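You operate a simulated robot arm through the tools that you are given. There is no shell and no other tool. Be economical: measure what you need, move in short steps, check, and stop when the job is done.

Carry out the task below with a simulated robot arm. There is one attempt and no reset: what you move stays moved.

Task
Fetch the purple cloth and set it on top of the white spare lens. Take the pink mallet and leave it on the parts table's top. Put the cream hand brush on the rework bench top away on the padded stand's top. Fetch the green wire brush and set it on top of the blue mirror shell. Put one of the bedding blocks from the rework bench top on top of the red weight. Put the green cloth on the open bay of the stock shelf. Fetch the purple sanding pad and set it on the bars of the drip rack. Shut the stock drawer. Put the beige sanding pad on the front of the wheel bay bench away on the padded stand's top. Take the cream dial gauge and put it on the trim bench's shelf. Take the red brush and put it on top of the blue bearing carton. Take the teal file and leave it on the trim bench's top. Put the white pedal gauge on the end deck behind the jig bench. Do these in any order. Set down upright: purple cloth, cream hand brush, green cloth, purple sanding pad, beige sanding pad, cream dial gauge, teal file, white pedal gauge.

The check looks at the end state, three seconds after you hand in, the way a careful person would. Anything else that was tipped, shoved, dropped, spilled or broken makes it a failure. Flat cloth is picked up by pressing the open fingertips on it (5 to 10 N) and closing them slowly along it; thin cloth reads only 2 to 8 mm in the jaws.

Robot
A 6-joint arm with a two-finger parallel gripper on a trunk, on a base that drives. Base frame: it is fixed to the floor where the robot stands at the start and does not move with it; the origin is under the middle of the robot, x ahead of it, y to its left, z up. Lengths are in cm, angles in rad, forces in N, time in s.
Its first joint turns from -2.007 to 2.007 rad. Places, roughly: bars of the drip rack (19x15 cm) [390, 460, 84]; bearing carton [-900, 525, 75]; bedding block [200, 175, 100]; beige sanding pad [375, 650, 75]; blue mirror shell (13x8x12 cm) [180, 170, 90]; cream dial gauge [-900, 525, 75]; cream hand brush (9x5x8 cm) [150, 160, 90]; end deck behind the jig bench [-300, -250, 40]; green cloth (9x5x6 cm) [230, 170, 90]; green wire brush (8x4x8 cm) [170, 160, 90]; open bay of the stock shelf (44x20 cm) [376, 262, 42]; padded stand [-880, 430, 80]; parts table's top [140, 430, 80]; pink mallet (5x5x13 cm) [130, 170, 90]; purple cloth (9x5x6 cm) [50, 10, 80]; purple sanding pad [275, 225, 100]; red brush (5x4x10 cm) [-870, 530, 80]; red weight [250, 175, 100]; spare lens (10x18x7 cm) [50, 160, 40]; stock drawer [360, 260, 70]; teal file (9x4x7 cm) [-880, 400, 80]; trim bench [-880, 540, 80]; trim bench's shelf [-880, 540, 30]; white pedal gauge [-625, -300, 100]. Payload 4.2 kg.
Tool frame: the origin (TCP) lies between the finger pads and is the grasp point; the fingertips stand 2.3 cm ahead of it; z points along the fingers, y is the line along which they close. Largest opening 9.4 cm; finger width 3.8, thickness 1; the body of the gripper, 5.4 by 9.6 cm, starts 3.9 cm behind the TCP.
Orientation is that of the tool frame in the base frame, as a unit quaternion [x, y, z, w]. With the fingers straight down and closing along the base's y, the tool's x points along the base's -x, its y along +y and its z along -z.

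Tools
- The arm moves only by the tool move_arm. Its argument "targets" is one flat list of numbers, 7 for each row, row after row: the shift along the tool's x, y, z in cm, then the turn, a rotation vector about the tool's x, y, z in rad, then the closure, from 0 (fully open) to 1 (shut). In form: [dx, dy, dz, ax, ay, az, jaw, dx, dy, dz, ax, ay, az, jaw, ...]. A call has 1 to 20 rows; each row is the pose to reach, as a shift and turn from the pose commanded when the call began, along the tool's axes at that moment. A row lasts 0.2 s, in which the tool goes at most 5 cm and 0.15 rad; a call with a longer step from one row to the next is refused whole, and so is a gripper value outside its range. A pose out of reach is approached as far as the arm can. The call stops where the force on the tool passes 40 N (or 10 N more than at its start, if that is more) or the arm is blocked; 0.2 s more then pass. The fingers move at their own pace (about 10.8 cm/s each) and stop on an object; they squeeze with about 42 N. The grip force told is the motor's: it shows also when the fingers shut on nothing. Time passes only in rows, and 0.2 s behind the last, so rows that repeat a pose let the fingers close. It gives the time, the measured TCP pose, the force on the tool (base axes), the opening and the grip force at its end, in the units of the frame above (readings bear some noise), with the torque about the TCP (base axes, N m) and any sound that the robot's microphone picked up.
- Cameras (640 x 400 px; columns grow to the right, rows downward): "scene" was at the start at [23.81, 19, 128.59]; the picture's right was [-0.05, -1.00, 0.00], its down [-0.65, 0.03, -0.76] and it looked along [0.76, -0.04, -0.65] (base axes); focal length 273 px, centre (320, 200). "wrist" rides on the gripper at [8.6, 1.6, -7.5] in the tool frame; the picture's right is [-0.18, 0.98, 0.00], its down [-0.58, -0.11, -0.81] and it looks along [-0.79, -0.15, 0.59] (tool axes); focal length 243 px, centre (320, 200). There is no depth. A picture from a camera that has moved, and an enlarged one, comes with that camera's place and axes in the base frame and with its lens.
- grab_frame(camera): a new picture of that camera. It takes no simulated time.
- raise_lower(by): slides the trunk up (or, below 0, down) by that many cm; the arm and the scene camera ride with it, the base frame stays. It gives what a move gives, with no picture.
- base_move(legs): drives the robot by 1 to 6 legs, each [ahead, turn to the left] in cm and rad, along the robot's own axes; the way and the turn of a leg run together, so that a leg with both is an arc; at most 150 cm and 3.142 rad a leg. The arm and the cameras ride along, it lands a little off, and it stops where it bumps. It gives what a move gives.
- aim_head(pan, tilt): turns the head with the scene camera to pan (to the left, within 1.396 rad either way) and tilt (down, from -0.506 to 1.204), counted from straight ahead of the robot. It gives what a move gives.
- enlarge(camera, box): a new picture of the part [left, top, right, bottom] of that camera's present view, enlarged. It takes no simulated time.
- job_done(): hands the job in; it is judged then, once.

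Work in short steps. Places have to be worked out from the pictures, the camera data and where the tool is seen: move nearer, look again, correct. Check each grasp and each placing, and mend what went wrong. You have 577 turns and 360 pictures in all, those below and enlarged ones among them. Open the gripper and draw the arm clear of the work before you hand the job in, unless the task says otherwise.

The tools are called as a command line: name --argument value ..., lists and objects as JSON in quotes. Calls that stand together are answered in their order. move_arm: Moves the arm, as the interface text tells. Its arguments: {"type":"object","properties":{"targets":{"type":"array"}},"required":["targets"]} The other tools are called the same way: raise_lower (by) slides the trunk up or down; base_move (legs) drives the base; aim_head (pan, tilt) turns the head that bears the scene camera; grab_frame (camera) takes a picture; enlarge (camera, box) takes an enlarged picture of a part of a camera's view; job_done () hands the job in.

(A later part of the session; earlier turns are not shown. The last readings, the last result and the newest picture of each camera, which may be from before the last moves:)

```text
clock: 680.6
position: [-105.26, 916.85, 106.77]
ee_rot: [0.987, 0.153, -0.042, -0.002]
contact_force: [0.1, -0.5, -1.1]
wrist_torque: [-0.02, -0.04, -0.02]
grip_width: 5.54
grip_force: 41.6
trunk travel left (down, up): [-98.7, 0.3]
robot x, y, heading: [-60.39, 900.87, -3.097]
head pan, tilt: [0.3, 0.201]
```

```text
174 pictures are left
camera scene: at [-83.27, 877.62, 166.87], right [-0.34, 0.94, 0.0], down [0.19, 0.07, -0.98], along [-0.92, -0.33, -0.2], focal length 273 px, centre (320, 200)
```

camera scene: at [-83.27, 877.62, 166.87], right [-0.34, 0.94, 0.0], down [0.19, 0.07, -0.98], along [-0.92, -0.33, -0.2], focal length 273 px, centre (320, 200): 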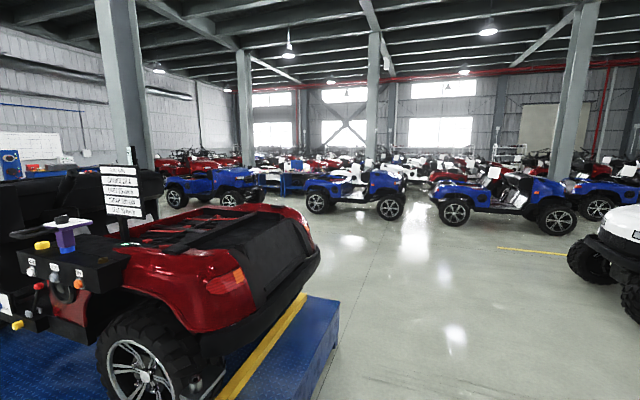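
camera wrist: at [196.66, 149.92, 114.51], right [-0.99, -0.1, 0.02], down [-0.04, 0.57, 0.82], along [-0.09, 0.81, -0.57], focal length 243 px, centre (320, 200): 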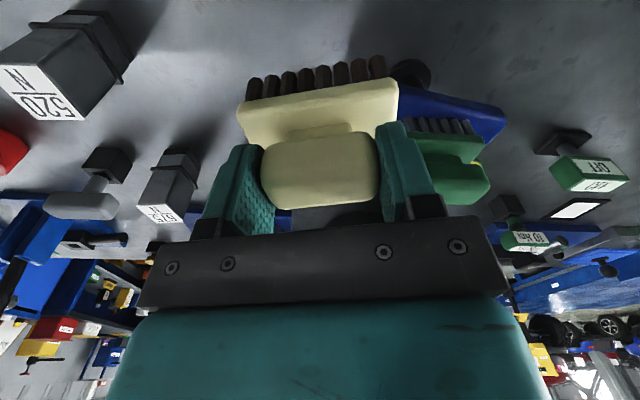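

The trim bench (blue table) shows between two blue ATVs. Drive west 270, then southwest.

base_move --legs '[[140, -0.03], [140, 0], [0, 0.67]]'

aim_head --pan 0.0 --tilt 0.2

grab_frame --camera "scene"

```text
clock: 695.9
position: [-384.07, 875.94, 106.67]
ee_rot: [0.881, 0.471, -0.038, 0.012]
contact_force: [1.1, 0.7, -0.7]
wrist_torque: [-0.06, -0.03, 0.0]
grip_width: 5.56
grip_force: 42.0
trunk travel left (down, up): [-98.7, 0.3]
robot x, y, heading: [-338.67, 891.76, -2.425]
head pan, tilt: [0.3, 0.201]
```

```text
clock: 696.7
position: [-383.87, 875.97, 106.57]
ee_rot: [0.881, 0.472, -0.037, 0.011]
contact_force: [0.2, 0.0, -2.9]
wrist_torque: [0.03, 0.0, -0.02]
grip_width: 5.57
grip_force: 41.8
trunk travel left (down, up): [-98.7, 0.3]
robot x, y, heading: [-338.66, 891.85, -2.426]
head pan, tilt: [0.0, 0.201]
```

```text
173 pictures are left
camera scene: at [-344.09, 860.88, 166.88], right [-0.66, 0.75, 0.0], down [0.15, 0.13, -0.98], along [-0.73, -0.65, -0.2], focal length 273 px, centre (320, 200)
```

scene: 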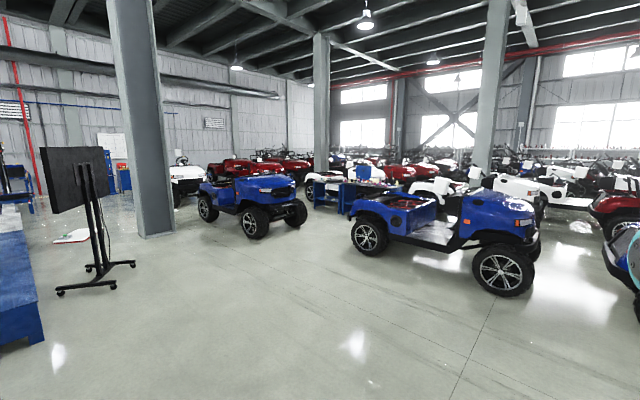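

base_move --legs '[[140, 0], [140, 0], [110, 0]]'

aim_head --pan -0.1 --tilt 0.35

grab_frame --camera "scene"

```text
clock: 715.4
position: [-674.5, 619.98, 106.56]
ee_rot: [0.879, 0.476, -0.037, 0.013]
contact_force: [0.4, 0.0, -2.2]
wrist_torque: [-0.01, 0.0, 0.02]
grip_width: 5.52
grip_force: 41.7
trunk travel left (down, up): [-98.7, 0.3]
robot x, y, heading: [-629.41, 636.44, -2.412]
head pan, tilt: [0.0, 0.201]
```

```text
clock: 716.1
position: [-674.44, 620.0, 106.5]
ee_rot: [0.879, 0.476, -0.037, 0.012]
contact_force: [0.0, -1.0, -1.6]
wrist_torque: [0.01, -0.02, -0.01]
grip_width: 5.56
grip_force: 42.7
trunk travel left (down, up): [-98.7, 0.3]
robot x, y, heading: [-629.64, 636.39, -2.407]
head pan, tilt: [-0.099, 0.351]
```

```text
172 pictures are left
camera scene: at [-635.11, 606.06, 165.48], right [-0.59, 0.81, 0.0], down [0.28, 0.2, -0.94], along [-0.76, -0.56, -0.34], focal length 273 px, centre (320, 200)
```

scene: 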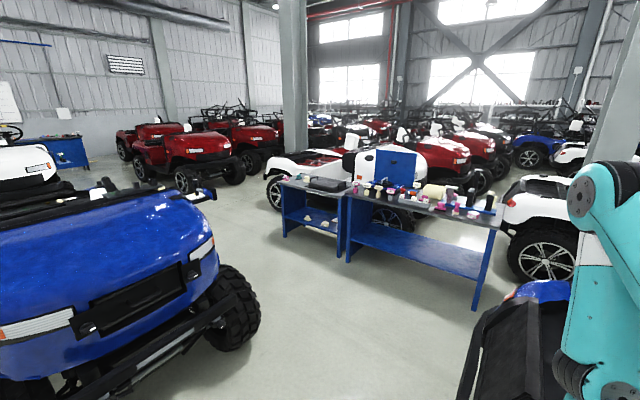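

The trim bench: long table (x≈-868 front, y 470–595) and a small table left (y 376–468). Drive to (-800,500) and face it.

base_move --legs '[[0, -0.06], [120, 0], [95, 0], [0, -0.67]]'

aim_head --pan 0.3 --tilt 0.7

grab_frame --camera "scene"

aim_head --pan -0.3 --tilt 0.7

grab_frame --camera "scene"

```text
clock: 718.6
position: [-687.28, 614.01, 106.62]
ee_rot: [0.903, 0.427, -0.036, 0.01]
contact_force: [0.0, -1.0, -1.4]
wrist_torque: [0.05, 0.04, 0.01]
grip_width: 5.55
grip_force: 41.5
trunk travel left (down, up): [-98.7, 0.3]
robot x, y, heading: [-639.35, 623.29, -2.576]
head pan, tilt: [-0.099, 0.351]
stopped in leg 2: the robot was blocked; the commanded pose is now the measured one
```

```text
clock: 719.5
position: [-687.27, 614.03, 106.55]
ee_rot: [0.904, 0.427, -0.037, 0.01]
contact_force: [0.1, 0.3, -0.5]
wrist_torque: [0.03, 0.01, 0.01]
grip_width: 5.55
grip_force: 41.8
trunk travel left (down, up): [-98.7, 0.3]
robot x, y, heading: [-639.07, 623.21, -2.582]
head pan, tilt: [0.3, 0.7]
```

```text
171 pictures are left
camera scene: at [-647.15, 592.07, 162.34], right [-0.76, 0.65, 0.0], down [0.42, 0.49, -0.77], along [-0.5, -0.58, -0.64], focal length 273 px, centre (320, 200)
```

scene: 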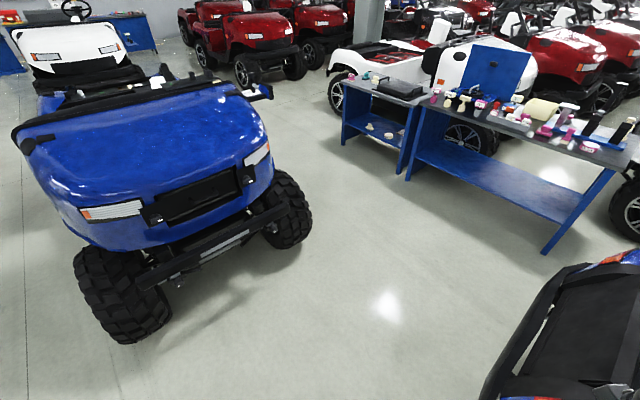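

```text
clock: 720.5
position: [-687.15, 613.88, 106.62]
ee_rot: [0.904, 0.426, -0.037, 0.009]
contact_force: [0.4, 0.2, -1.7]
wrist_torque: [0.01, -0.02, 0.0]
grip_width: 5.55
grip_force: 42.2
trunk travel left (down, up): [-98.7, 0.3]
robot x, y, heading: [-639.19, 623.61, -2.576]
head pan, tilt: [-0.3, 0.7]
```

```text
170 pictures are left
camera scene: at [-649.82, 596.31, 162.34], right [-0.26, 0.97, 0.0], down [0.62, 0.17, -0.76], along [-0.74, -0.2, -0.64], focal length 273 px, centre (320, 200)
```

scene: 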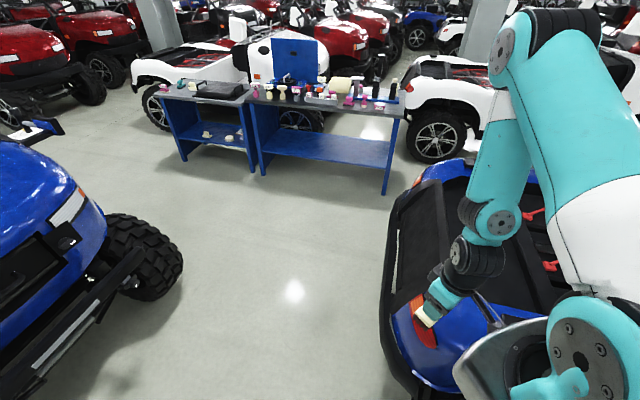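

A blue ATV's rear blocks my right. Back up 40 and pass through the middle of the gap.

base_move --legs '[[-40, 0], [0, 0.265], [122, 0], [0, -0.46], [60, 0]]'

aim_head --pan 0.0 --tilt 0.6

grab_frame --camera "scene"

```text
clock: 734.1
position: [-795.87, 533.4, 106.58]
ee_rot: [0.941, 0.335, -0.038, 0.006]
contact_force: [-0.4, -1.3, -1.7]
wrist_torque: [0.01, 0.01, -0.02]
grip_width: 5.55
grip_force: 41.7
trunk travel left (down, up): [-98.7, 0.3]
robot x, y, heading: [-747.04, 533.24, -2.774]
head pan, tilt: [-0.3, 0.7]
```

```text
clock: 734.9
position: [-795.92, 533.44, 106.49]
ee_rot: [0.941, 0.336, -0.038, 0.006]
contact_force: [-0.5, -0.3, -2.3]
wrist_torque: [0.03, -0.02, 0.02]
grip_width: 5.56
grip_force: 42.0
trunk travel left (down, up): [-98.7, 0.3]
robot x, y, heading: [-747.18, 532.94, -2.772]
head pan, tilt: [0.0, 0.6]
```

```text
169 pictures are left
camera scene: at [-762.46, 506.26, 163.2], right [-0.36, 0.93, 0.0], down [0.53, 0.2, -0.82], along [-0.77, -0.3, -0.57], focal length 273 px, centre (320, 200)
```

scene: 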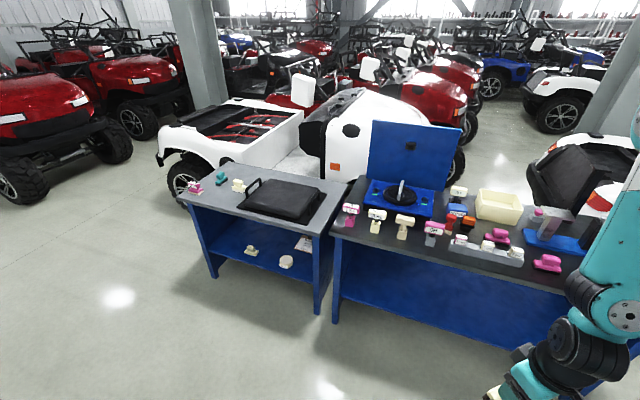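

enlarge --camera "scene" --box '[170, 150, 370, 300]'

enlarge --camera "scene" --box '[330, 150, 600, 300]'

```text
2.67 times, centred on (270, 225) of scene
camera zoom: at [-762.46, 506.26, 163.2], right [-0.36, 0.93, 0.0], down [0.53, 0.2, -0.82], along [-0.77, -0.3, -0.57], focal length 728 px, centre (453, 133)
```

zoom: 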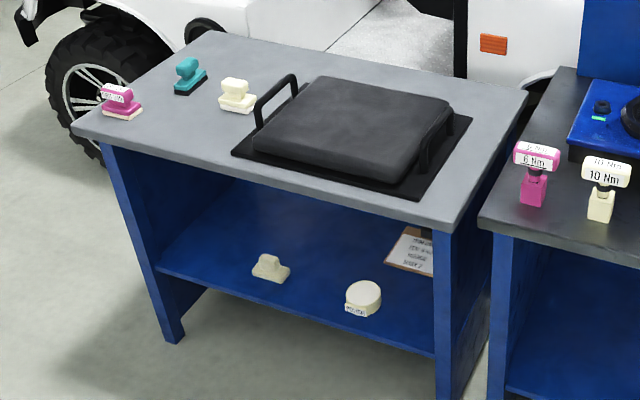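

```text
2.37 times, centred on (465, 225) of scene
camera zoom: at [-762.46, 506.26, 163.2], right [-0.36, 0.93, 0.0], down [0.53, 0.2, -0.82], along [-0.77, -0.3, -0.57], focal length 648 px, centre (-24, 141)
```

zoom: 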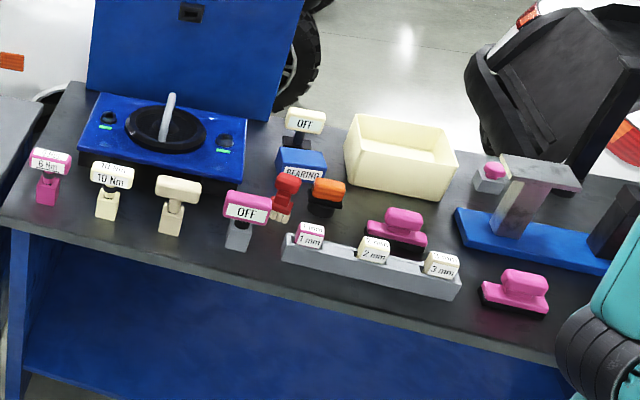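

Small table (padded stand): x≈-853…-903, y≈384–471, top z≈75; free grey area near (-861,408). Drive to its front.

base_move --legs '[[0, 0.37], [76, 0], [0, 0.83], [50, 0], [0, -1.57]]'

aim_head --pan 0.1 --tilt 0.7

grab_frame --camera "scene"

```text
clock: 748.6
position: [-848.88, 449.63, 106.64]
ee_rot: [0.986, 0.165, -0.038, -0.001]
contact_force: [0.2, -0.3, -0.9]
wrist_torque: [0.0, -0.04, -0.01]
grip_width: 5.52
grip_force: 42.1
trunk travel left (down, up): [-98.7, 0.3]
robot x, y, heading: [-803.24, 432.28, -3.125]
head pan, tilt: [0.0, 0.6]
```

```text
clock: 749.2
position: [-848.83, 449.57, 106.57]
ee_rot: [0.986, 0.165, -0.038, -0.001]
contact_force: [-0.4, 0.0, -1.3]
wrist_torque: [-0.03, 0.01, 0.01]
grip_width: 5.55
grip_force: 42.5
trunk travel left (down, up): [-98.7, 0.3]
robot x, y, heading: [-802.85, 432.48, -3.127]
head pan, tilt: [0.099, 0.7]
```

```text
166 pictures are left
camera scene: at [-826.42, 411.76, 162.34], right [-0.11, 0.99, 0.0], down [0.64, 0.07, -0.77], along [-0.76, -0.09, -0.64], focal length 273 px, centre (320, 200)
```

scene: 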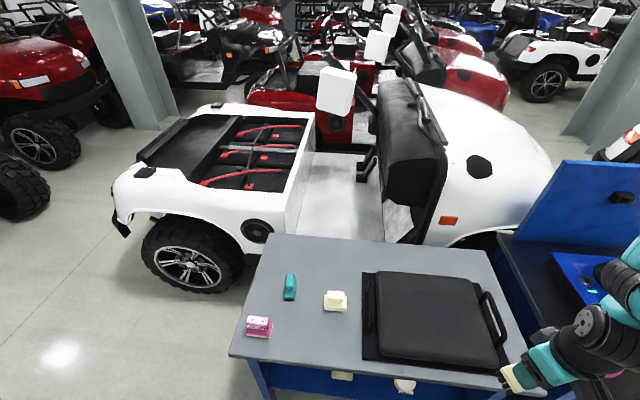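

Target spot (-863,404.5). Move over it (untilting), stay high.

move_arm --targets '[-2.8, 3.8, 0, 0, 0.01, 0, 1, -5.6, 7.6, 0, 0, 0.02, 0, 1, -8.4, 11.4, 0, 0, 0.03, 0, 1, -11.2, 15.2, 0, 0, 0.04, 0, 1, -14, 19, 0, 0, 0.05, 0, 1, -16.8, 22.8, 0, 0, 0.06, 0, 1, -19.6, 26.6, 0, 0, 0.075, 0, 1, -22.4, 30.4, 0, 0, 0.075, 0, 1, -25.2, 34.2, 0, 0, 0.075, 0, 1, -28, 38, 0, 0, 0.075, 0, 1]'

grab_frame --camera "scene"

```text
clock: 751.4
position: [-862.95, 404.67, 108.25]
ee_rot: [0.986, 0.165, 0.0, -0.008]
contact_force: [-0.4, 0.0, -1.7]
wrist_torque: [-0.01, 0.0, -0.02]
grip_width: 5.53
grip_force: 42.2
trunk travel left (down, up): [-98.7, 0.3]
robot x, y, heading: [-803.09, 432.33, -3.126]
head pan, tilt: [0.099, 0.7]
```

```text
165 pictures are left
camera scene: at [-826.41, 411.78, 162.34], right [-0.11, 0.99, 0.0], down [0.64, 0.07, -0.76], along [-0.76, -0.09, -0.64], focal length 273 px, centre (320, 200)
```

scene: 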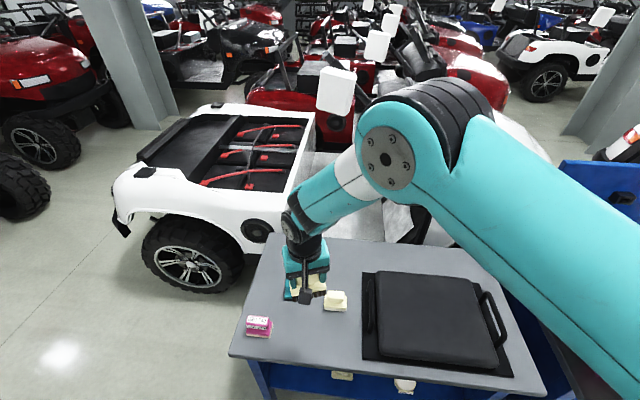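

Lower the trunk 18, then check.

raise_lower --by -18

enlarge --camera "scene" --box '[200, 200, 420, 390]'

grab_frame --camera "wrist"

```text
clock: 753.4
position: [-862.94, 404.62, 90.28]
ee_rot: [0.986, 0.165, -0.001, -0.007]
contact_force: [-0.1, -0.4, -1.0]
wrist_torque: [-0.01, -0.04, 0.01]
grip_width: 5.56
grip_force: 42.0
trunk travel left (down, up): [-80.7, 18.3]
robot x, y, heading: [-803.12, 432.59, -3.13]
head pan, tilt: [0.099, 0.7]
```

```text
2.11 times, centred on (310, 295) of scene
camera zoom: at [-826.42, 411.74, 144.34], right [-0.11, 0.99, 0.0], down [0.64, 0.07, -0.76], along [-0.76, -0.09, -0.64], focal length 575 px, centre (341, 0)
```

zoom: 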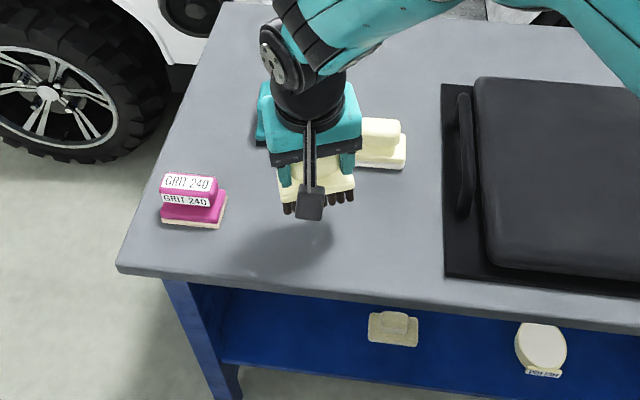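

```text
163 pictures are left
camera wrist: at [-854.14, 405.92, 97.67], right [0.15, -0.99, -0.01], down [-0.58, -0.1, 0.81], along [-0.8, -0.11, -0.59], focal length 243 px, centre (320, 200)
```

wrist: 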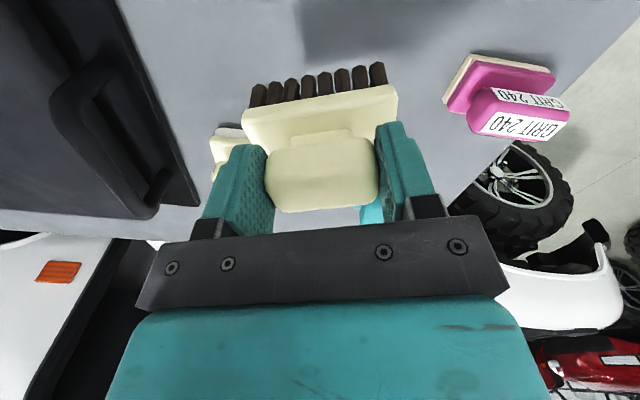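

Clear. Lower until contact.

move_arm --targets '[0, 0, 4, 0, 0, 0, 1, 0, 0, 6.5, 0, 0, 0, 1, 0, 0, 7.1, 0, 0, 0, 1, 0, 0, 7.7, 0, 0, 0, 1, 0, 0, 8.3, 0, 0, 0, 1, 0, 0, 8.9, 0, 0, 0, 1, 0, 0, 9.5, 0, 0, 0, 1]'

enlarge --camera "scene" --box '[200, 200, 420, 390]'

```text
clock: 754.7
position: [-862.95, 404.78, 82.47]
ee_rot: [0.986, 0.166, -0.001, -0.006]
contact_force: [10.0, 10.5, 25.1]
wrist_torque: [-0.51, -0.48, 0.34]
grip_width: 5.58
grip_force: 41.6
trunk travel left (down, up): [-80.7, 18.3]
robot x, y, heading: [-803.31, 432.38, -3.127]
head pan, tilt: [0.099, 0.7]
stopped in row 6: the force on the tool passed its limit (the readings are from after the stop); the commanded pose is now the measured one
```

```text
2.11 times, centred on (310, 295) of scene
camera zoom: at [-826.29, 411.86, 144.41], right [-0.11, 0.99, 0.0], down [0.64, 0.07, -0.77], along [-0.76, -0.09, -0.64], focal length 575 px, centre (341, 0)
```

zoom: 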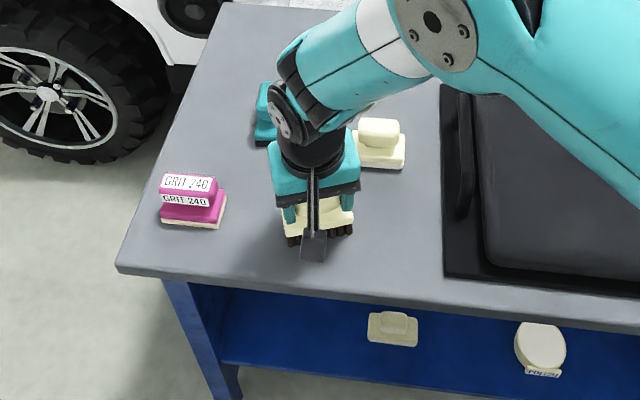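

Contact at z≈82.5. Release and rise.

move_arm --targets '[0, 0, -0.1, 0, 0, 0, 0.7, 0, 0, -0.1, 0, 0, 0, 0.2, 0, 0, -0.1, 0, 0, 0, 0.1, 0, 0, -0.1, 0, 0, 0, 0.1, 0, 0, -4, 0, 0, 0, 0.1, 0, 0, -8, 0, 0, 0, 0.1, 0, 0, -12, 0, 0, 0, 0.1, 0, 0, -16, 0, 0, 0, 0.1]'

grab_frame --camera "wrist"

enlarge --camera "scene" --box '[200, 200, 420, 390]'

```text
clock: 756.5
position: [-862.68, 404.41, 98.47]
ee_rot: [0.986, 0.165, -0.003, -0.007]
contact_force: [-1.1, -0.1, -0.6]
wrist_torque: [0.05, 0.0, 0.0]
grip_width: 8.46
grip_force: 0.1
trunk travel left (down, up): [-80.7, 18.3]
robot x, y, heading: [-803.11, 432.51, -3.13]
head pan, tilt: [0.099, 0.7]
```

```text
161 pictures are left
camera wrist: at [-853.94, 405.7, 105.77], right [0.15, -0.99, -0.01], down [-0.58, -0.1, 0.81], along [-0.8, -0.11, -0.59], focal length 243 px, centre (320, 200)
```

wrist: 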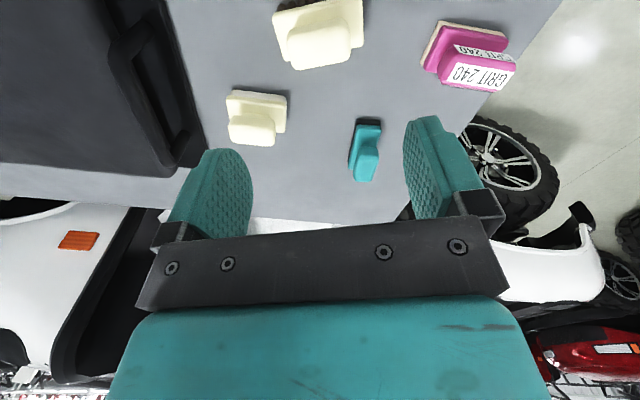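

```text
2.11 times, centred on (310, 295) of scene
camera zoom: at [-826.45, 411.74, 144.32], right [-0.11, 0.99, 0.0], down [0.64, 0.07, -0.76], along [-0.76, -0.09, -0.64], focal length 575 px, centre (341, 0)
```

zoom: 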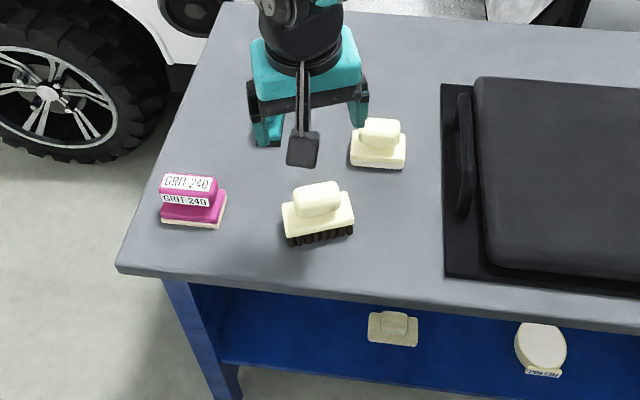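

Cream brush placed. Next the teal file at ≈(-876.5,395.7). Move above it, rotating +0.3.

move_arm --targets '[-4, 0.9, 0, 0, 0, 0.1, 0, -8, 1.8, 0, 0, 0, 0.2, 0, -12, 2.8, 0, 0, 0, 0.3, 0, -15.9, 3.7, 0, 0, 0, 0.3, 0]'

grab_frame --camera "wrist"

enlarge --camera "scene" --box '[200, 160, 420, 330]'

```text
clock: 757.5
position: [-874.83, 397.29, 98.03]
ee_rot: [1.0, 0.015, -0.001, -0.007]
contact_force: [-0.3, -0.1, -0.9]
wrist_torque: [0.02, -0.03, -0.01]
grip_width: 9.4
grip_force: 0.1
out of reach, approached as far as the arm can: row 4
trunk travel left (down, up): [-80.7, 18.3]
robot x, y, heading: [-803.18, 432.23, -3.129]
head pan, tilt: [0.099, 0.7]
```

```text
159 pictures are left
camera wrist: at [-866.03, 395.83, 105.55], right [-0.15, -0.99, -0.01], down [-0.58, 0.08, 0.81], along [-0.8, 0.13, -0.59], focal length 243 px, centre (320, 200)
```

wrist: 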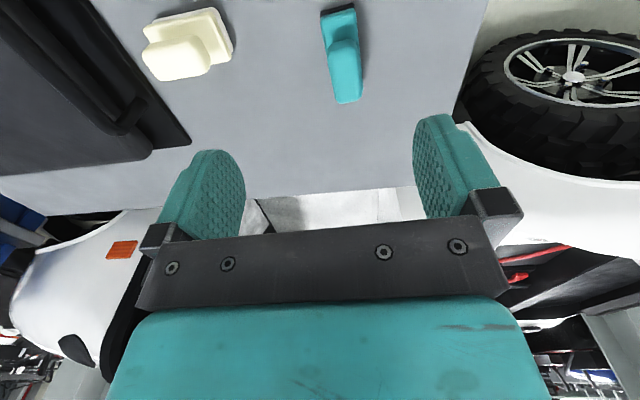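

```text
2.35 times, centred on (310, 245) of scene
camera zoom: at [-826.5, 411.71, 144.32], right [-0.11, 0.99, 0.0], down [0.64, 0.07, -0.76], along [-0.76, -0.09, -0.64], focal length 643 px, centre (344, 94)
```

zoom: 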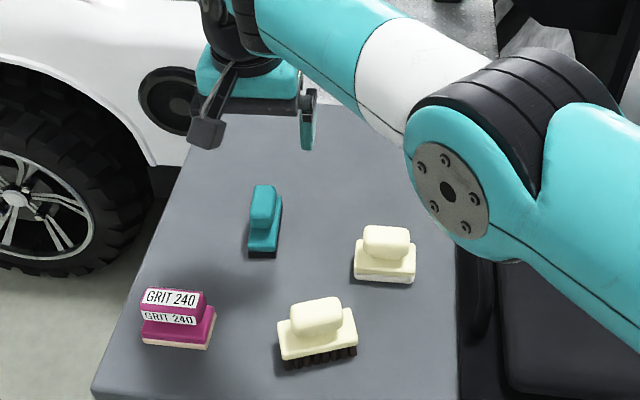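

Drive 13 nearer for reach.

base_move --legs '[[13, 0]]'

grab_frame --camera "wrist"

```text
clock: 758.8
position: [-887.87, 397.05, 98.33]
ee_rot: [1.0, 0.015, -0.003, -0.007]
contact_force: [-0.6, -0.9, 0.4]
wrist_torque: [-0.04, -0.01, 0.03]
grip_width: 9.42
grip_force: 0.0
trunk travel left (down, up): [-80.7, 18.3]
robot x, y, heading: [-816.15, 432.48, -3.129]
head pan, tilt: [0.099, 0.7]
```

```text
157 pictures are left
camera wrist: at [-879.11, 395.65, 105.7], right [-0.15, -0.99, -0.01], down [-0.58, 0.08, 0.81], along [-0.8, 0.13, -0.59], focal length 243 px, centre (320, 200)
```

wrist: 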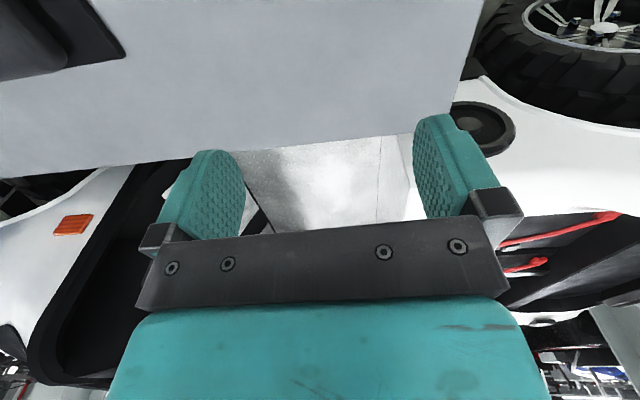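

Move to (-877.1,395.7), lower to z≈88 and check.

move_arm --targets '[4, 0.6, 2, 0, 0, 0, 0, 8, 1.2, 4, 0, 0, 0, 0, 10.8, 1.6, 7, 0, 0, 0, 0, 10.8, 1.6, 10, 0, 0, 0, 0]'

grab_frame --camera "wrist"

```text
clock: 759.8
position: [-876.93, 395.74, 88.16]
ee_rot: [1.0, 0.016, -0.003, -0.005]
contact_force: [0.8, -0.3, 0.4]
wrist_torque: [-0.03, 0.03, -0.03]
grip_width: 9.41
grip_force: 0.1
trunk travel left (down, up): [-80.7, 18.3]
robot x, y, heading: [-816.18, 432.4, -3.132]
head pan, tilt: [0.099, 0.7]
```

```text
156 pictures are left
camera wrist: at [-868.13, 394.31, 95.52], right [-0.15, -0.99, -0.01], down [-0.58, 0.08, 0.81], along [-0.8, 0.13, -0.58], focal length 243 px, centre (320, 200)
```

wrist: 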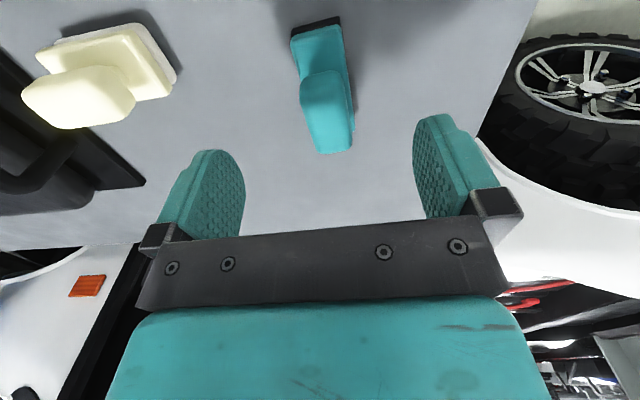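

Aligned. Descend 8 and close.

move_arm --targets '[0, 0, 4, 0, 0, 0, 0, 0, 0, 7.8, 0, 0, 0, 0, 0, 0, 7.8, 0, 0, 0, 0.6, 0, 0, 7.8, 0, 0, 0, 1, 0, 0, 7.8, 0, 0, 0, 1, 0, 0, 7.8, 0, 0, 0, 1]'

grab_frame --camera "wrist"

```text
clock: 761.1
position: [-877.24, 395.97, 80.58]
ee_rot: [1.0, 0.015, -0.004, -0.004]
contact_force: [-1.0, -5.2, 5.3]
wrist_torque: [-0.4, -0.15, -0.16]
grip_width: 2.96
grip_force: 41.6
trunk travel left (down, up): [-80.7, 18.3]
robot x, y, heading: [-816.39, 432.39, -3.132]
head pan, tilt: [0.099, 0.7]
```

```text
155 pictures are left
camera wrist: at [-868.44, 394.49, 87.95], right [-0.15, -0.99, -0.01], down [-0.58, 0.08, 0.81], along [-0.8, 0.13, -0.58], focal length 243 px, centre (320, 200)
```

wrist: 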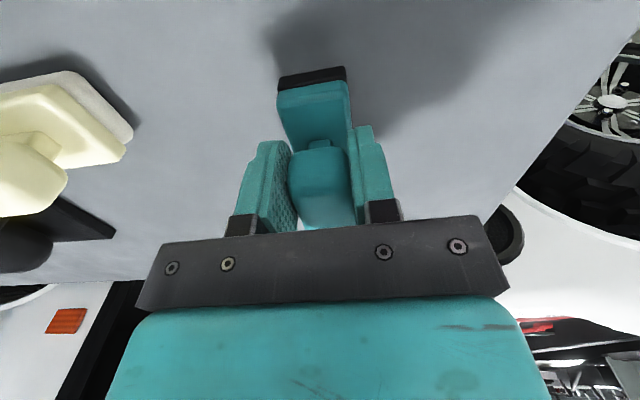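

Gripped (3.0 cm). Lift, draw in, and drive to the trim bench.

move_arm --targets '[0, 0, -4.5, 0, 0, 0, 1, 0, 0, -9, 0, 0, 0, 1, 0, 0, -13.5, 0, 0, 0, 1, 0, 0, -18, 0, 0, 0, 1, 4, 0, -19, 0, 0, 0, 1, 8, -1, -20, 0, 0, 0, 1, 12, -3, -21, 0, 0, 0, 1, 15, -6, -22, 0, 0, 0, 1, 18, -9, -23, 0, 0, 0, 1]'

raise_lower --by 10

base_move --legs '[[-15, 0], [0, -1.58], [95, 0], [0, 1.57]]'

aim_head --pan -0.1 --tilt 0.75

grab_frame --camera "scene"

```text
clock: 763.1
position: [-859.02, 405.19, 103.23]
ee_rot: [1.0, 0.016, -0.002, -0.006]
contact_force: [0.0, 0.2, -1.6]
wrist_torque: [0.02, -0.05, -0.01]
grip_width: 2.97
grip_force: 42.2
trunk travel left (down, up): [-80.7, 18.3]
robot x, y, heading: [-816.04, 432.23, -3.129]
head pan, tilt: [0.099, 0.7]
```

```text
clock: 764.5
position: [-859.06, 405.22, 113.32]
ee_rot: [1.0, 0.016, -0.002, -0.006]
contact_force: [0.6, -0.9, -2.3]
wrist_torque: [-0.02, -0.01, -0.02]
grip_width: 2.96
grip_force: 41.3
trunk travel left (down, up): [-90.7, 8.3]
robot x, y, heading: [-816.13, 431.94, -3.129]
head pan, tilt: [0.099, 0.7]
```

```text
clock: 778.0
position: [-844.96, 497.5, 113.27]
ee_rot: [0.999, 0.032, -0.004, -0.006]
contact_force: [0.1, -0.5, -1.8]
wrist_torque: [-0.03, -0.04, 0.0]
grip_width: 2.95
grip_force: 42.2
trunk travel left (down, up): [-90.7, 8.3]
robot x, y, heading: [-803.13, 526.19, -3.096]
head pan, tilt: [0.099, 0.7]
```

```text
clock: 778.8
position: [-844.96, 497.5, 113.21]
ee_rot: [0.999, 0.032, -0.003, -0.006]
contact_force: [0.1, 0.2, -1.7]
wrist_torque: [0.01, -0.04, 0.01]
grip_width: 2.97
grip_force: 41.9
trunk travel left (down, up): [-90.7, 8.3]
robot x, y, heading: [-803.1, 525.72, -3.098]
head pan, tilt: [-0.099, 0.75]
```

```text
154 pictures are left
camera scene: at [-825.54, 506.14, 153.91], right [0.05, 1.0, 0.0], down [0.68, -0.04, -0.73], along [-0.73, 0.04, -0.68], focal length 273 px, centre (320, 200)
```

scene: 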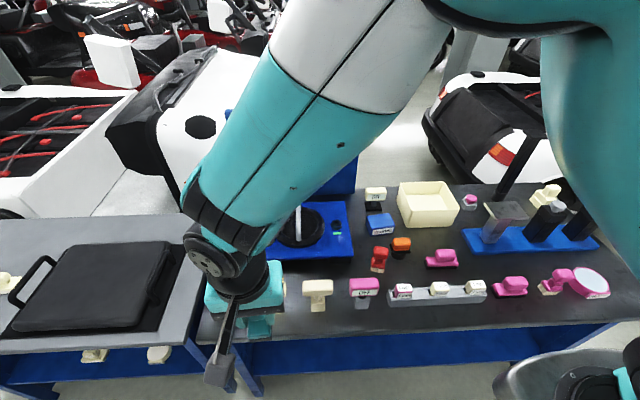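

Check the right end of the trim bench for free space.

aim_head --pan -0.6 --tilt 0.75

grab_frame --camera "scene"

```text
clock: 779.7
position: [-845.0, 497.45, 113.2]
ee_rot: [0.999, 0.032, -0.003, -0.006]
contact_force: [-0.2, -0.4, -2.8]
wrist_torque: [-0.03, -0.01, 0.0]
grip_width: 2.93
grip_force: 42.3
trunk travel left (down, up): [-90.7, 8.3]
robot x, y, heading: [-803.33, 525.83, -3.095]
head pan, tilt: [-0.6, 0.75]
```

```text
153 pictures are left
camera scene: at [-824.31, 510.06, 153.91], right [0.53, 0.85, 0.0], down [0.58, -0.36, -0.73], along [-0.62, 0.38, -0.68], focal length 273 px, centre (320, 200)
```

scene: 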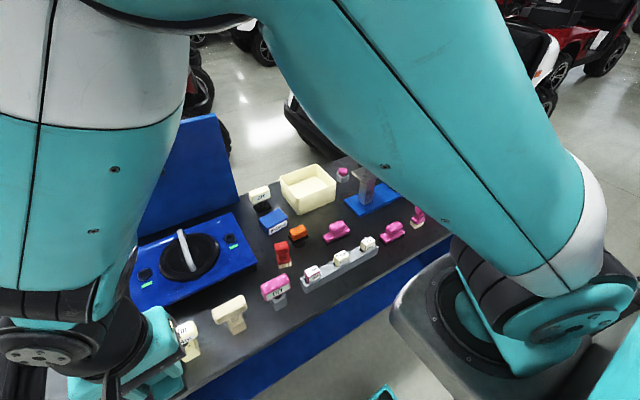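

enlarge --camera "scene" --box '[170, 150, 450, 390]'

```text
1.67 times, centred on (310, 270) of scene
camera zoom: at [-824.31, 510.06, 153.91], right [0.53, 0.85, 0.0], down [0.58, -0.36, -0.73], along [-0.62, 0.38, -0.68], focal length 455 px, centre (337, 83)
```

zoom: 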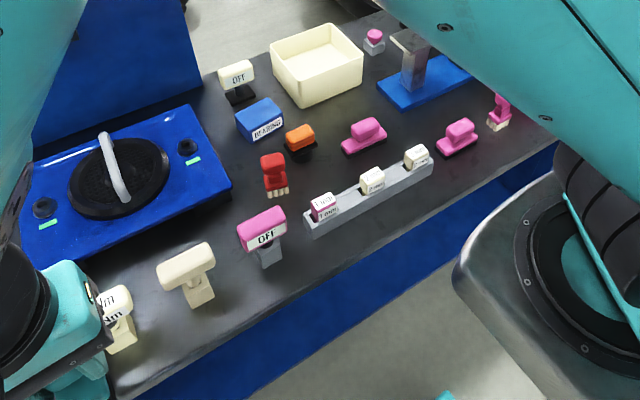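

Free patch on the trim bench ≈(-872.5, 513), between turntable and knobs. Rotate the file 90° and move above it.

move_arm --targets '[-2.2, -1.4, 0, 0, 0, 0.136, 1, -4.4, -2.9, 0, 0, 0, 0.272, 1, -6.6, -4.3, 0, 0, 0, 0.408, 1, -8.8, -5.7, 0, 0, 0, 0.544, 1, -11, -7.2, 0, 0, 0, 0.68, 1, -13.3, -8.6, 0, 0, 0, 0.816, 1, -15.5, -10, 0, 0, 0, 0.952, 1, -17.7, -11.5, 0, 0, 0, 1.088, 1, -19.9, -12.9, 0, 0, 0, 1.224, 1, -22.1, -14.3, 0, 0, 0, 1.36, 1, -24.3, -15.8, 0, 0, 0, 1.496, 1, -26.5, -17.2, 0, 0, 0, 1.63, 1]'

grab_frame --camera "scene"

grab_frame --camera "wrist"

```text
clock: 782.3
position: [-872.52, 512.99, 113.65]
ee_rot: [0.708, -0.706, -0.006, -0.003]
contact_force: [0.1, -0.6, -2.1]
wrist_torque: [-0.04, 0.0, -0.02]
grip_width: 2.96
grip_force: 42.9
trunk travel left (down, up): [-90.7, 8.3]
robot x, y, heading: [-803.04, 525.84, -3.098]
head pan, tilt: [-0.6, 0.75]
```

```text
151 pictures are left
camera scene: at [-824.29, 510.06, 153.91], right [0.53, 0.85, 0.0], down [0.58, -0.36, -0.73], along [-0.62, 0.39, -0.68], focal length 273 px, centre (320, 200)
```

scene: 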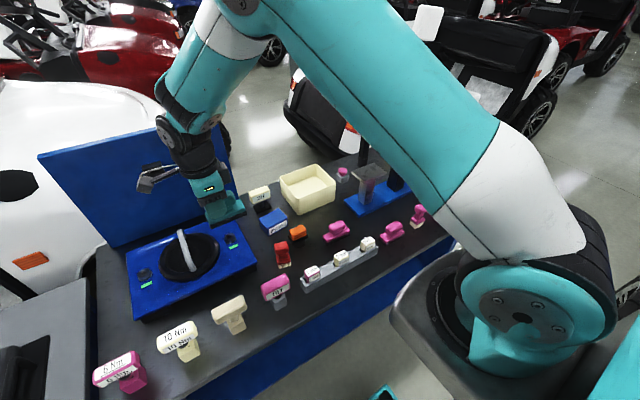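

```text
150 pictures are left
camera wrist: at [-873.98, 504.25, 120.91], right [-0.98, 0.18, 0.01], down [0.11, 0.57, 0.81], along [0.14, 0.8, -0.58], focal length 243 px, centre (320, 200)
```

wrist: 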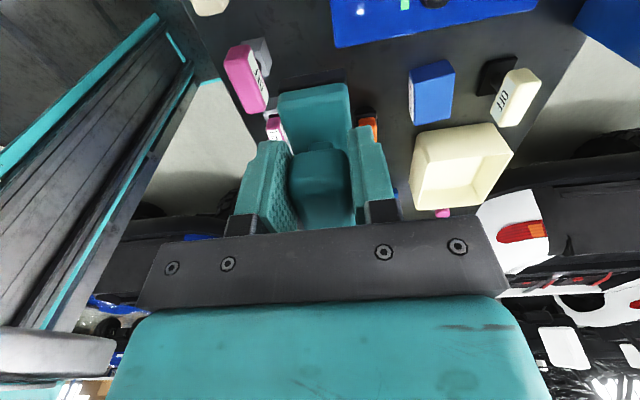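

Lower to z≈93 and check clearances.

move_arm --targets '[0, 0, 4.5, 0, 0, 0, 1, 0, 0, 9, 0, 0, 0, 1, 0, 0, 13.5, 0, 0, 0, 1, 0, 0, 18, 0, 0, 0, 1, 0, 0, 20.5, 0, 0, 0, 1]'

enlarge --camera "scene" --box '[120, 150, 360, 350]'

grab_frame --camera "wrist"

```text
clock: 783.5
position: [-872.67, 512.97, 93.27]
ee_rot: [0.709, -0.705, -0.006, -0.001]
contact_force: [0.2, -0.2, -2.2]
wrist_torque: [-0.1, 0.0, 0.02]
grip_width: 2.98
grip_force: 41.9
trunk travel left (down, up): [-90.7, 8.3]
robot x, y, heading: [-803.2, 525.97, -3.096]
head pan, tilt: [-0.6, 0.75]
```

```text
2.00 times, centred on (240, 250) of scene
camera zoom: at [-824.3, 510.08, 153.92], right [0.53, 0.85, 0.0], down [0.58, -0.36, -0.73], along [-0.62, 0.39, -0.68], focal length 546 px, centre (480, 100)
```

zoom: 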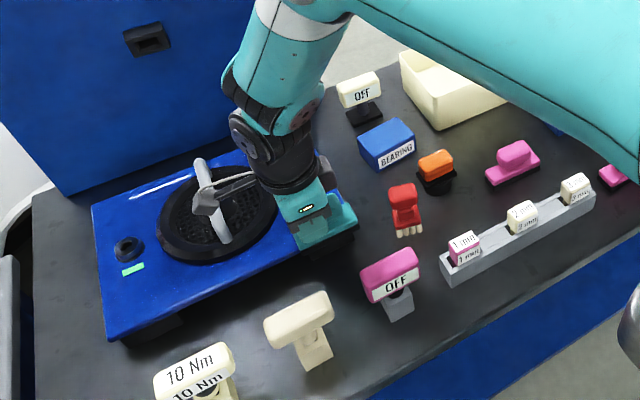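

```text
148 pictures are left
camera wrist: at [-874.13, 504.26, 100.57], right [-0.98, 0.18, 0.01], down [0.11, 0.57, 0.81], along [0.14, 0.8, -0.58], focal length 243 px, centre (320, 200)
```

wrist: 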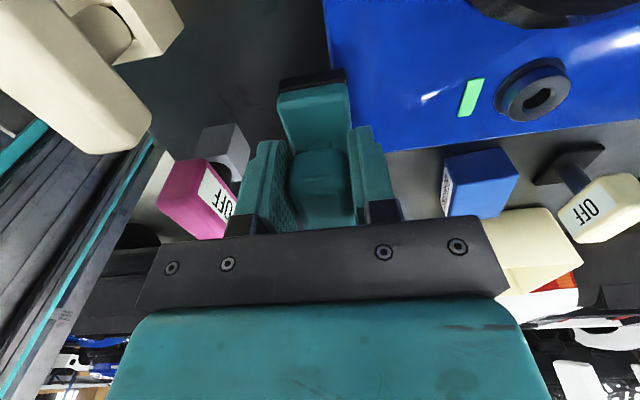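

Plate front edge is at x≈-875; knobs begin ≈-860. Shift +4.4 in x, then lower to contact.

move_arm --targets '[0, -2.2, 0, 0, 0, 0, 1, 0, -4.4, 0, 0, 0, 0, 1, 0, -4.4, 4, 0, 0, 0, 1, 0, -4.4, 8, 0, 0, 0, 1, 0, -4.4, 10.5, 0, 0, 0, 1]'

grab_frame --camera "wrist"

enlarge --camera "scene" --box '[120, 150, 360, 350]'

```text
clock: 784.6
position: [-868.63, 513.03, 85.59]
ee_rot: [0.71, -0.704, -0.006, 0.0]
contact_force: [4.2, 2.1, 15.0]
wrist_torque: [-0.33, -0.53, 0.12]
grip_width: 2.94
grip_force: 42.2
trunk travel left (down, up): [-90.7, 8.3]
robot x, y, heading: [-803.25, 526.05, -3.097]
head pan, tilt: [-0.6, 0.75]
stopped in row 5: the force on the tool passed its limit (the readings are from after the stop); the commanded pose is now the measured one
```

```text
147 pictures are left
camera wrist: at [-870.04, 504.33, 92.93], right [-0.98, 0.18, 0.01], down [0.11, 0.58, 0.81], along [0.14, 0.8, -0.59], focal length 243 px, centre (320, 200)
```

wrist: 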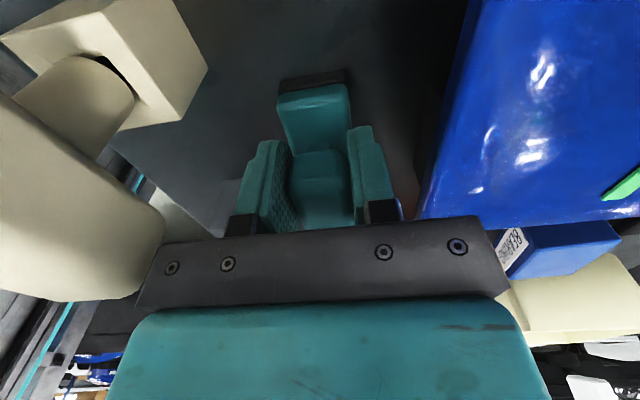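

```text
2.00 times, centred on (240, 250) of scene
camera zoom: at [-824.22, 510.11, 153.97], right [0.53, 0.85, 0.0], down [0.58, -0.36, -0.73], along [-0.62, 0.39, -0.68], focal length 546 px, centre (480, 100)
```

zoom: 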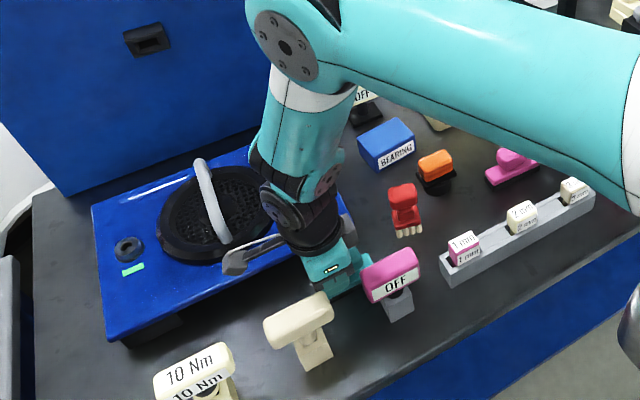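

The gripper body touched the cream knob's head (contact at x≈-864). Raise, shift -1.8 in x, and lower again.

move_arm --targets '[0, 0, -2, 0, 0, 0, 1, 0, 0, -4, 0, 0, 0, 1, 0, 1.8, -4, 0, 0, 0, 1]'

enlarge --camera "scene" --box '[120, 150, 360, 350]'

grab_frame --camera "wrist"

```text
clock: 785.4
position: [-870.35, 512.83, 89.31]
ee_rot: [0.709, -0.705, -0.007, -0.001]
contact_force: [-0.4, -0.2, -1.7]
wrist_torque: [-0.06, -0.03, -0.02]
grip_width: 2.96
grip_force: 42.2
trunk travel left (down, up): [-90.7, 8.3]
robot x, y, heading: [-803.34, 526.31, -3.095]
head pan, tilt: [-0.6, 0.75]
```

```text
2.00 times, centred on (240, 250) of scene
camera zoom: at [-824.31, 510.07, 153.91], right [0.53, 0.85, 0.0], down [0.58, -0.36, -0.73], along [-0.62, 0.39, -0.68], focal length 546 px, centre (480, 100)
```

zoom: 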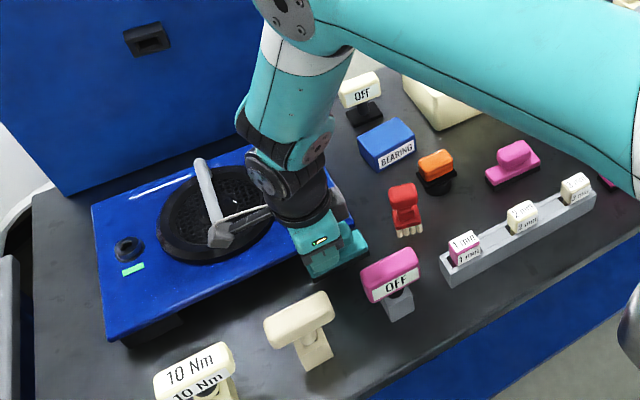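

```text
144 pictures are left
camera wrist: at [-871.8, 504.23, 96.76], right [-0.98, 0.18, 0.01], down [0.11, 0.58, 0.81], along [0.14, 0.8, -0.59], focal length 243 px, centre (320, 200)
```

wrist: 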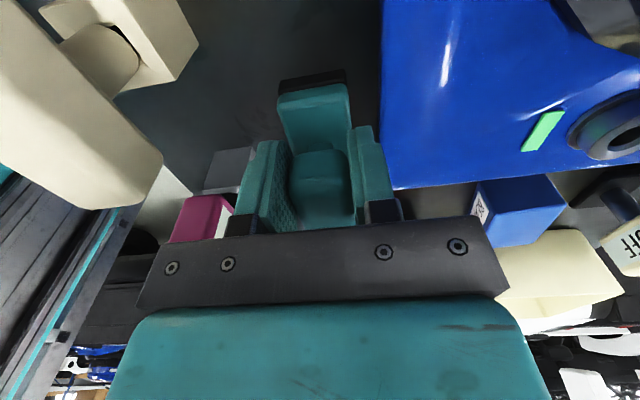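

Lower again.

move_arm --targets '[0, 0, 1.5, 0, 0, 0, 1, 0, 0, 3, 0, 0, 0, 1, 0, 0, 3.8, 0, 0, 0, 1, 0, 0, 4.5, 0, 0, 0, 1, 0, 0, 5.2, 0, 0, 0, 1, 0, 0, 5.9, 0, 0, 0, 1]'

grab_frame --camera "wrist"

```text
clock: 786.4
position: [-870.5, 512.9, 85.54]
ee_rot: [0.71, -0.704, -0.006, 0.001]
contact_force: [5.6, 3.4, 25.2]
wrist_torque: [-0.19, -0.78, 0.17]
grip_width: 2.94
grip_force: 41.9
trunk travel left (down, up): [-90.7, 8.3]
robot x, y, heading: [-803.5, 525.86, -3.095]
head pan, tilt: [-0.6, 0.75]
stopped in row 5: the force on the tool passed its limit (the readings are from after the stop); the commanded pose is now the measured one
```

```text
143 pictures are left
camera wrist: at [-872.0, 504.13, 92.94], right [-0.98, 0.18, 0.01], down [0.11, 0.58, 0.81], along [0.14, 0.8, -0.59], focal length 243 px, centre (320, 200)
```

wrist: 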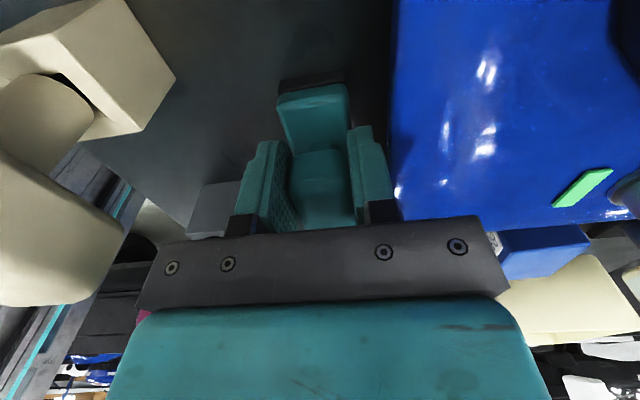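

Now it is the file on the table (z≈80.3). Open slightly and rise.

move_arm --targets '[0, 0, -0.1, 0, 0, 0, 0.7, 0, 0, -0.1, 0, 0, 0, 0.5, 0, 0, -0.1, 0, 0, 0, 0.45, 0, 0, -0.1, 0, 0, 0, 0.45, 0, 0, -4, 0, 0, 0, 0.45, 0, 0, -8, 0, 0, 0, 0.45, 0, 0, -12, 0, 0, 0, 0.45, 0, 0, -16, 0, 0, 0, 0.45]'

grab_frame --camera "wrist"

enlarge --camera "scene" --box '[120, 150, 360, 350]'

```text
clock: 788.2
position: [-870.35, 512.64, 101.33]
ee_rot: [0.709, -0.705, -0.006, 0.001]
contact_force: [-0.6, -0.1, -0.2]
wrist_torque: [-0.03, -0.03, -0.02]
grip_width: 5.15
grip_force: 0.1
trunk travel left (down, up): [-90.7, 8.3]
robot x, y, heading: [-803.49, 525.9, -3.099]
head pan, tilt: [-0.6, 0.75]
```

```text
142 pictures are left
camera wrist: at [-871.86, 503.94, 108.74], right [-0.98, 0.18, 0.01], down [0.11, 0.58, 0.81], along [0.14, 0.8, -0.59], focal length 243 px, centre (320, 200)
```

wrist: 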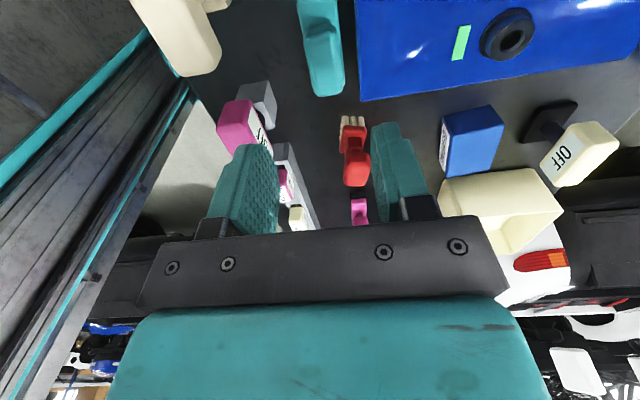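

```text
2.00 times, centred on (240, 250) of scene
camera zoom: at [-824.36, 510.08, 153.9], right [0.53, 0.85, 0.0], down [0.58, -0.36, -0.73], along [-0.62, 0.39, -0.68], focal length 546 px, centre (480, 100)
```

zoom: 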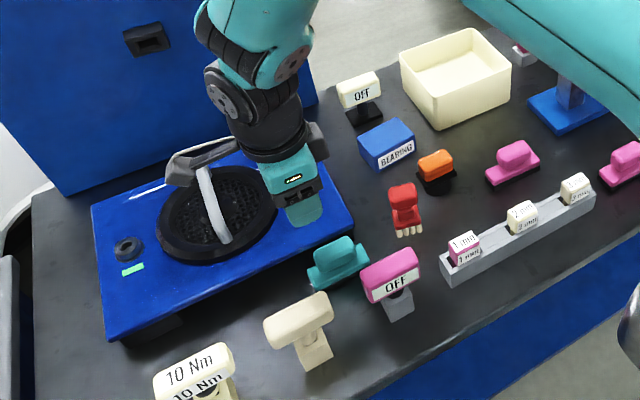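

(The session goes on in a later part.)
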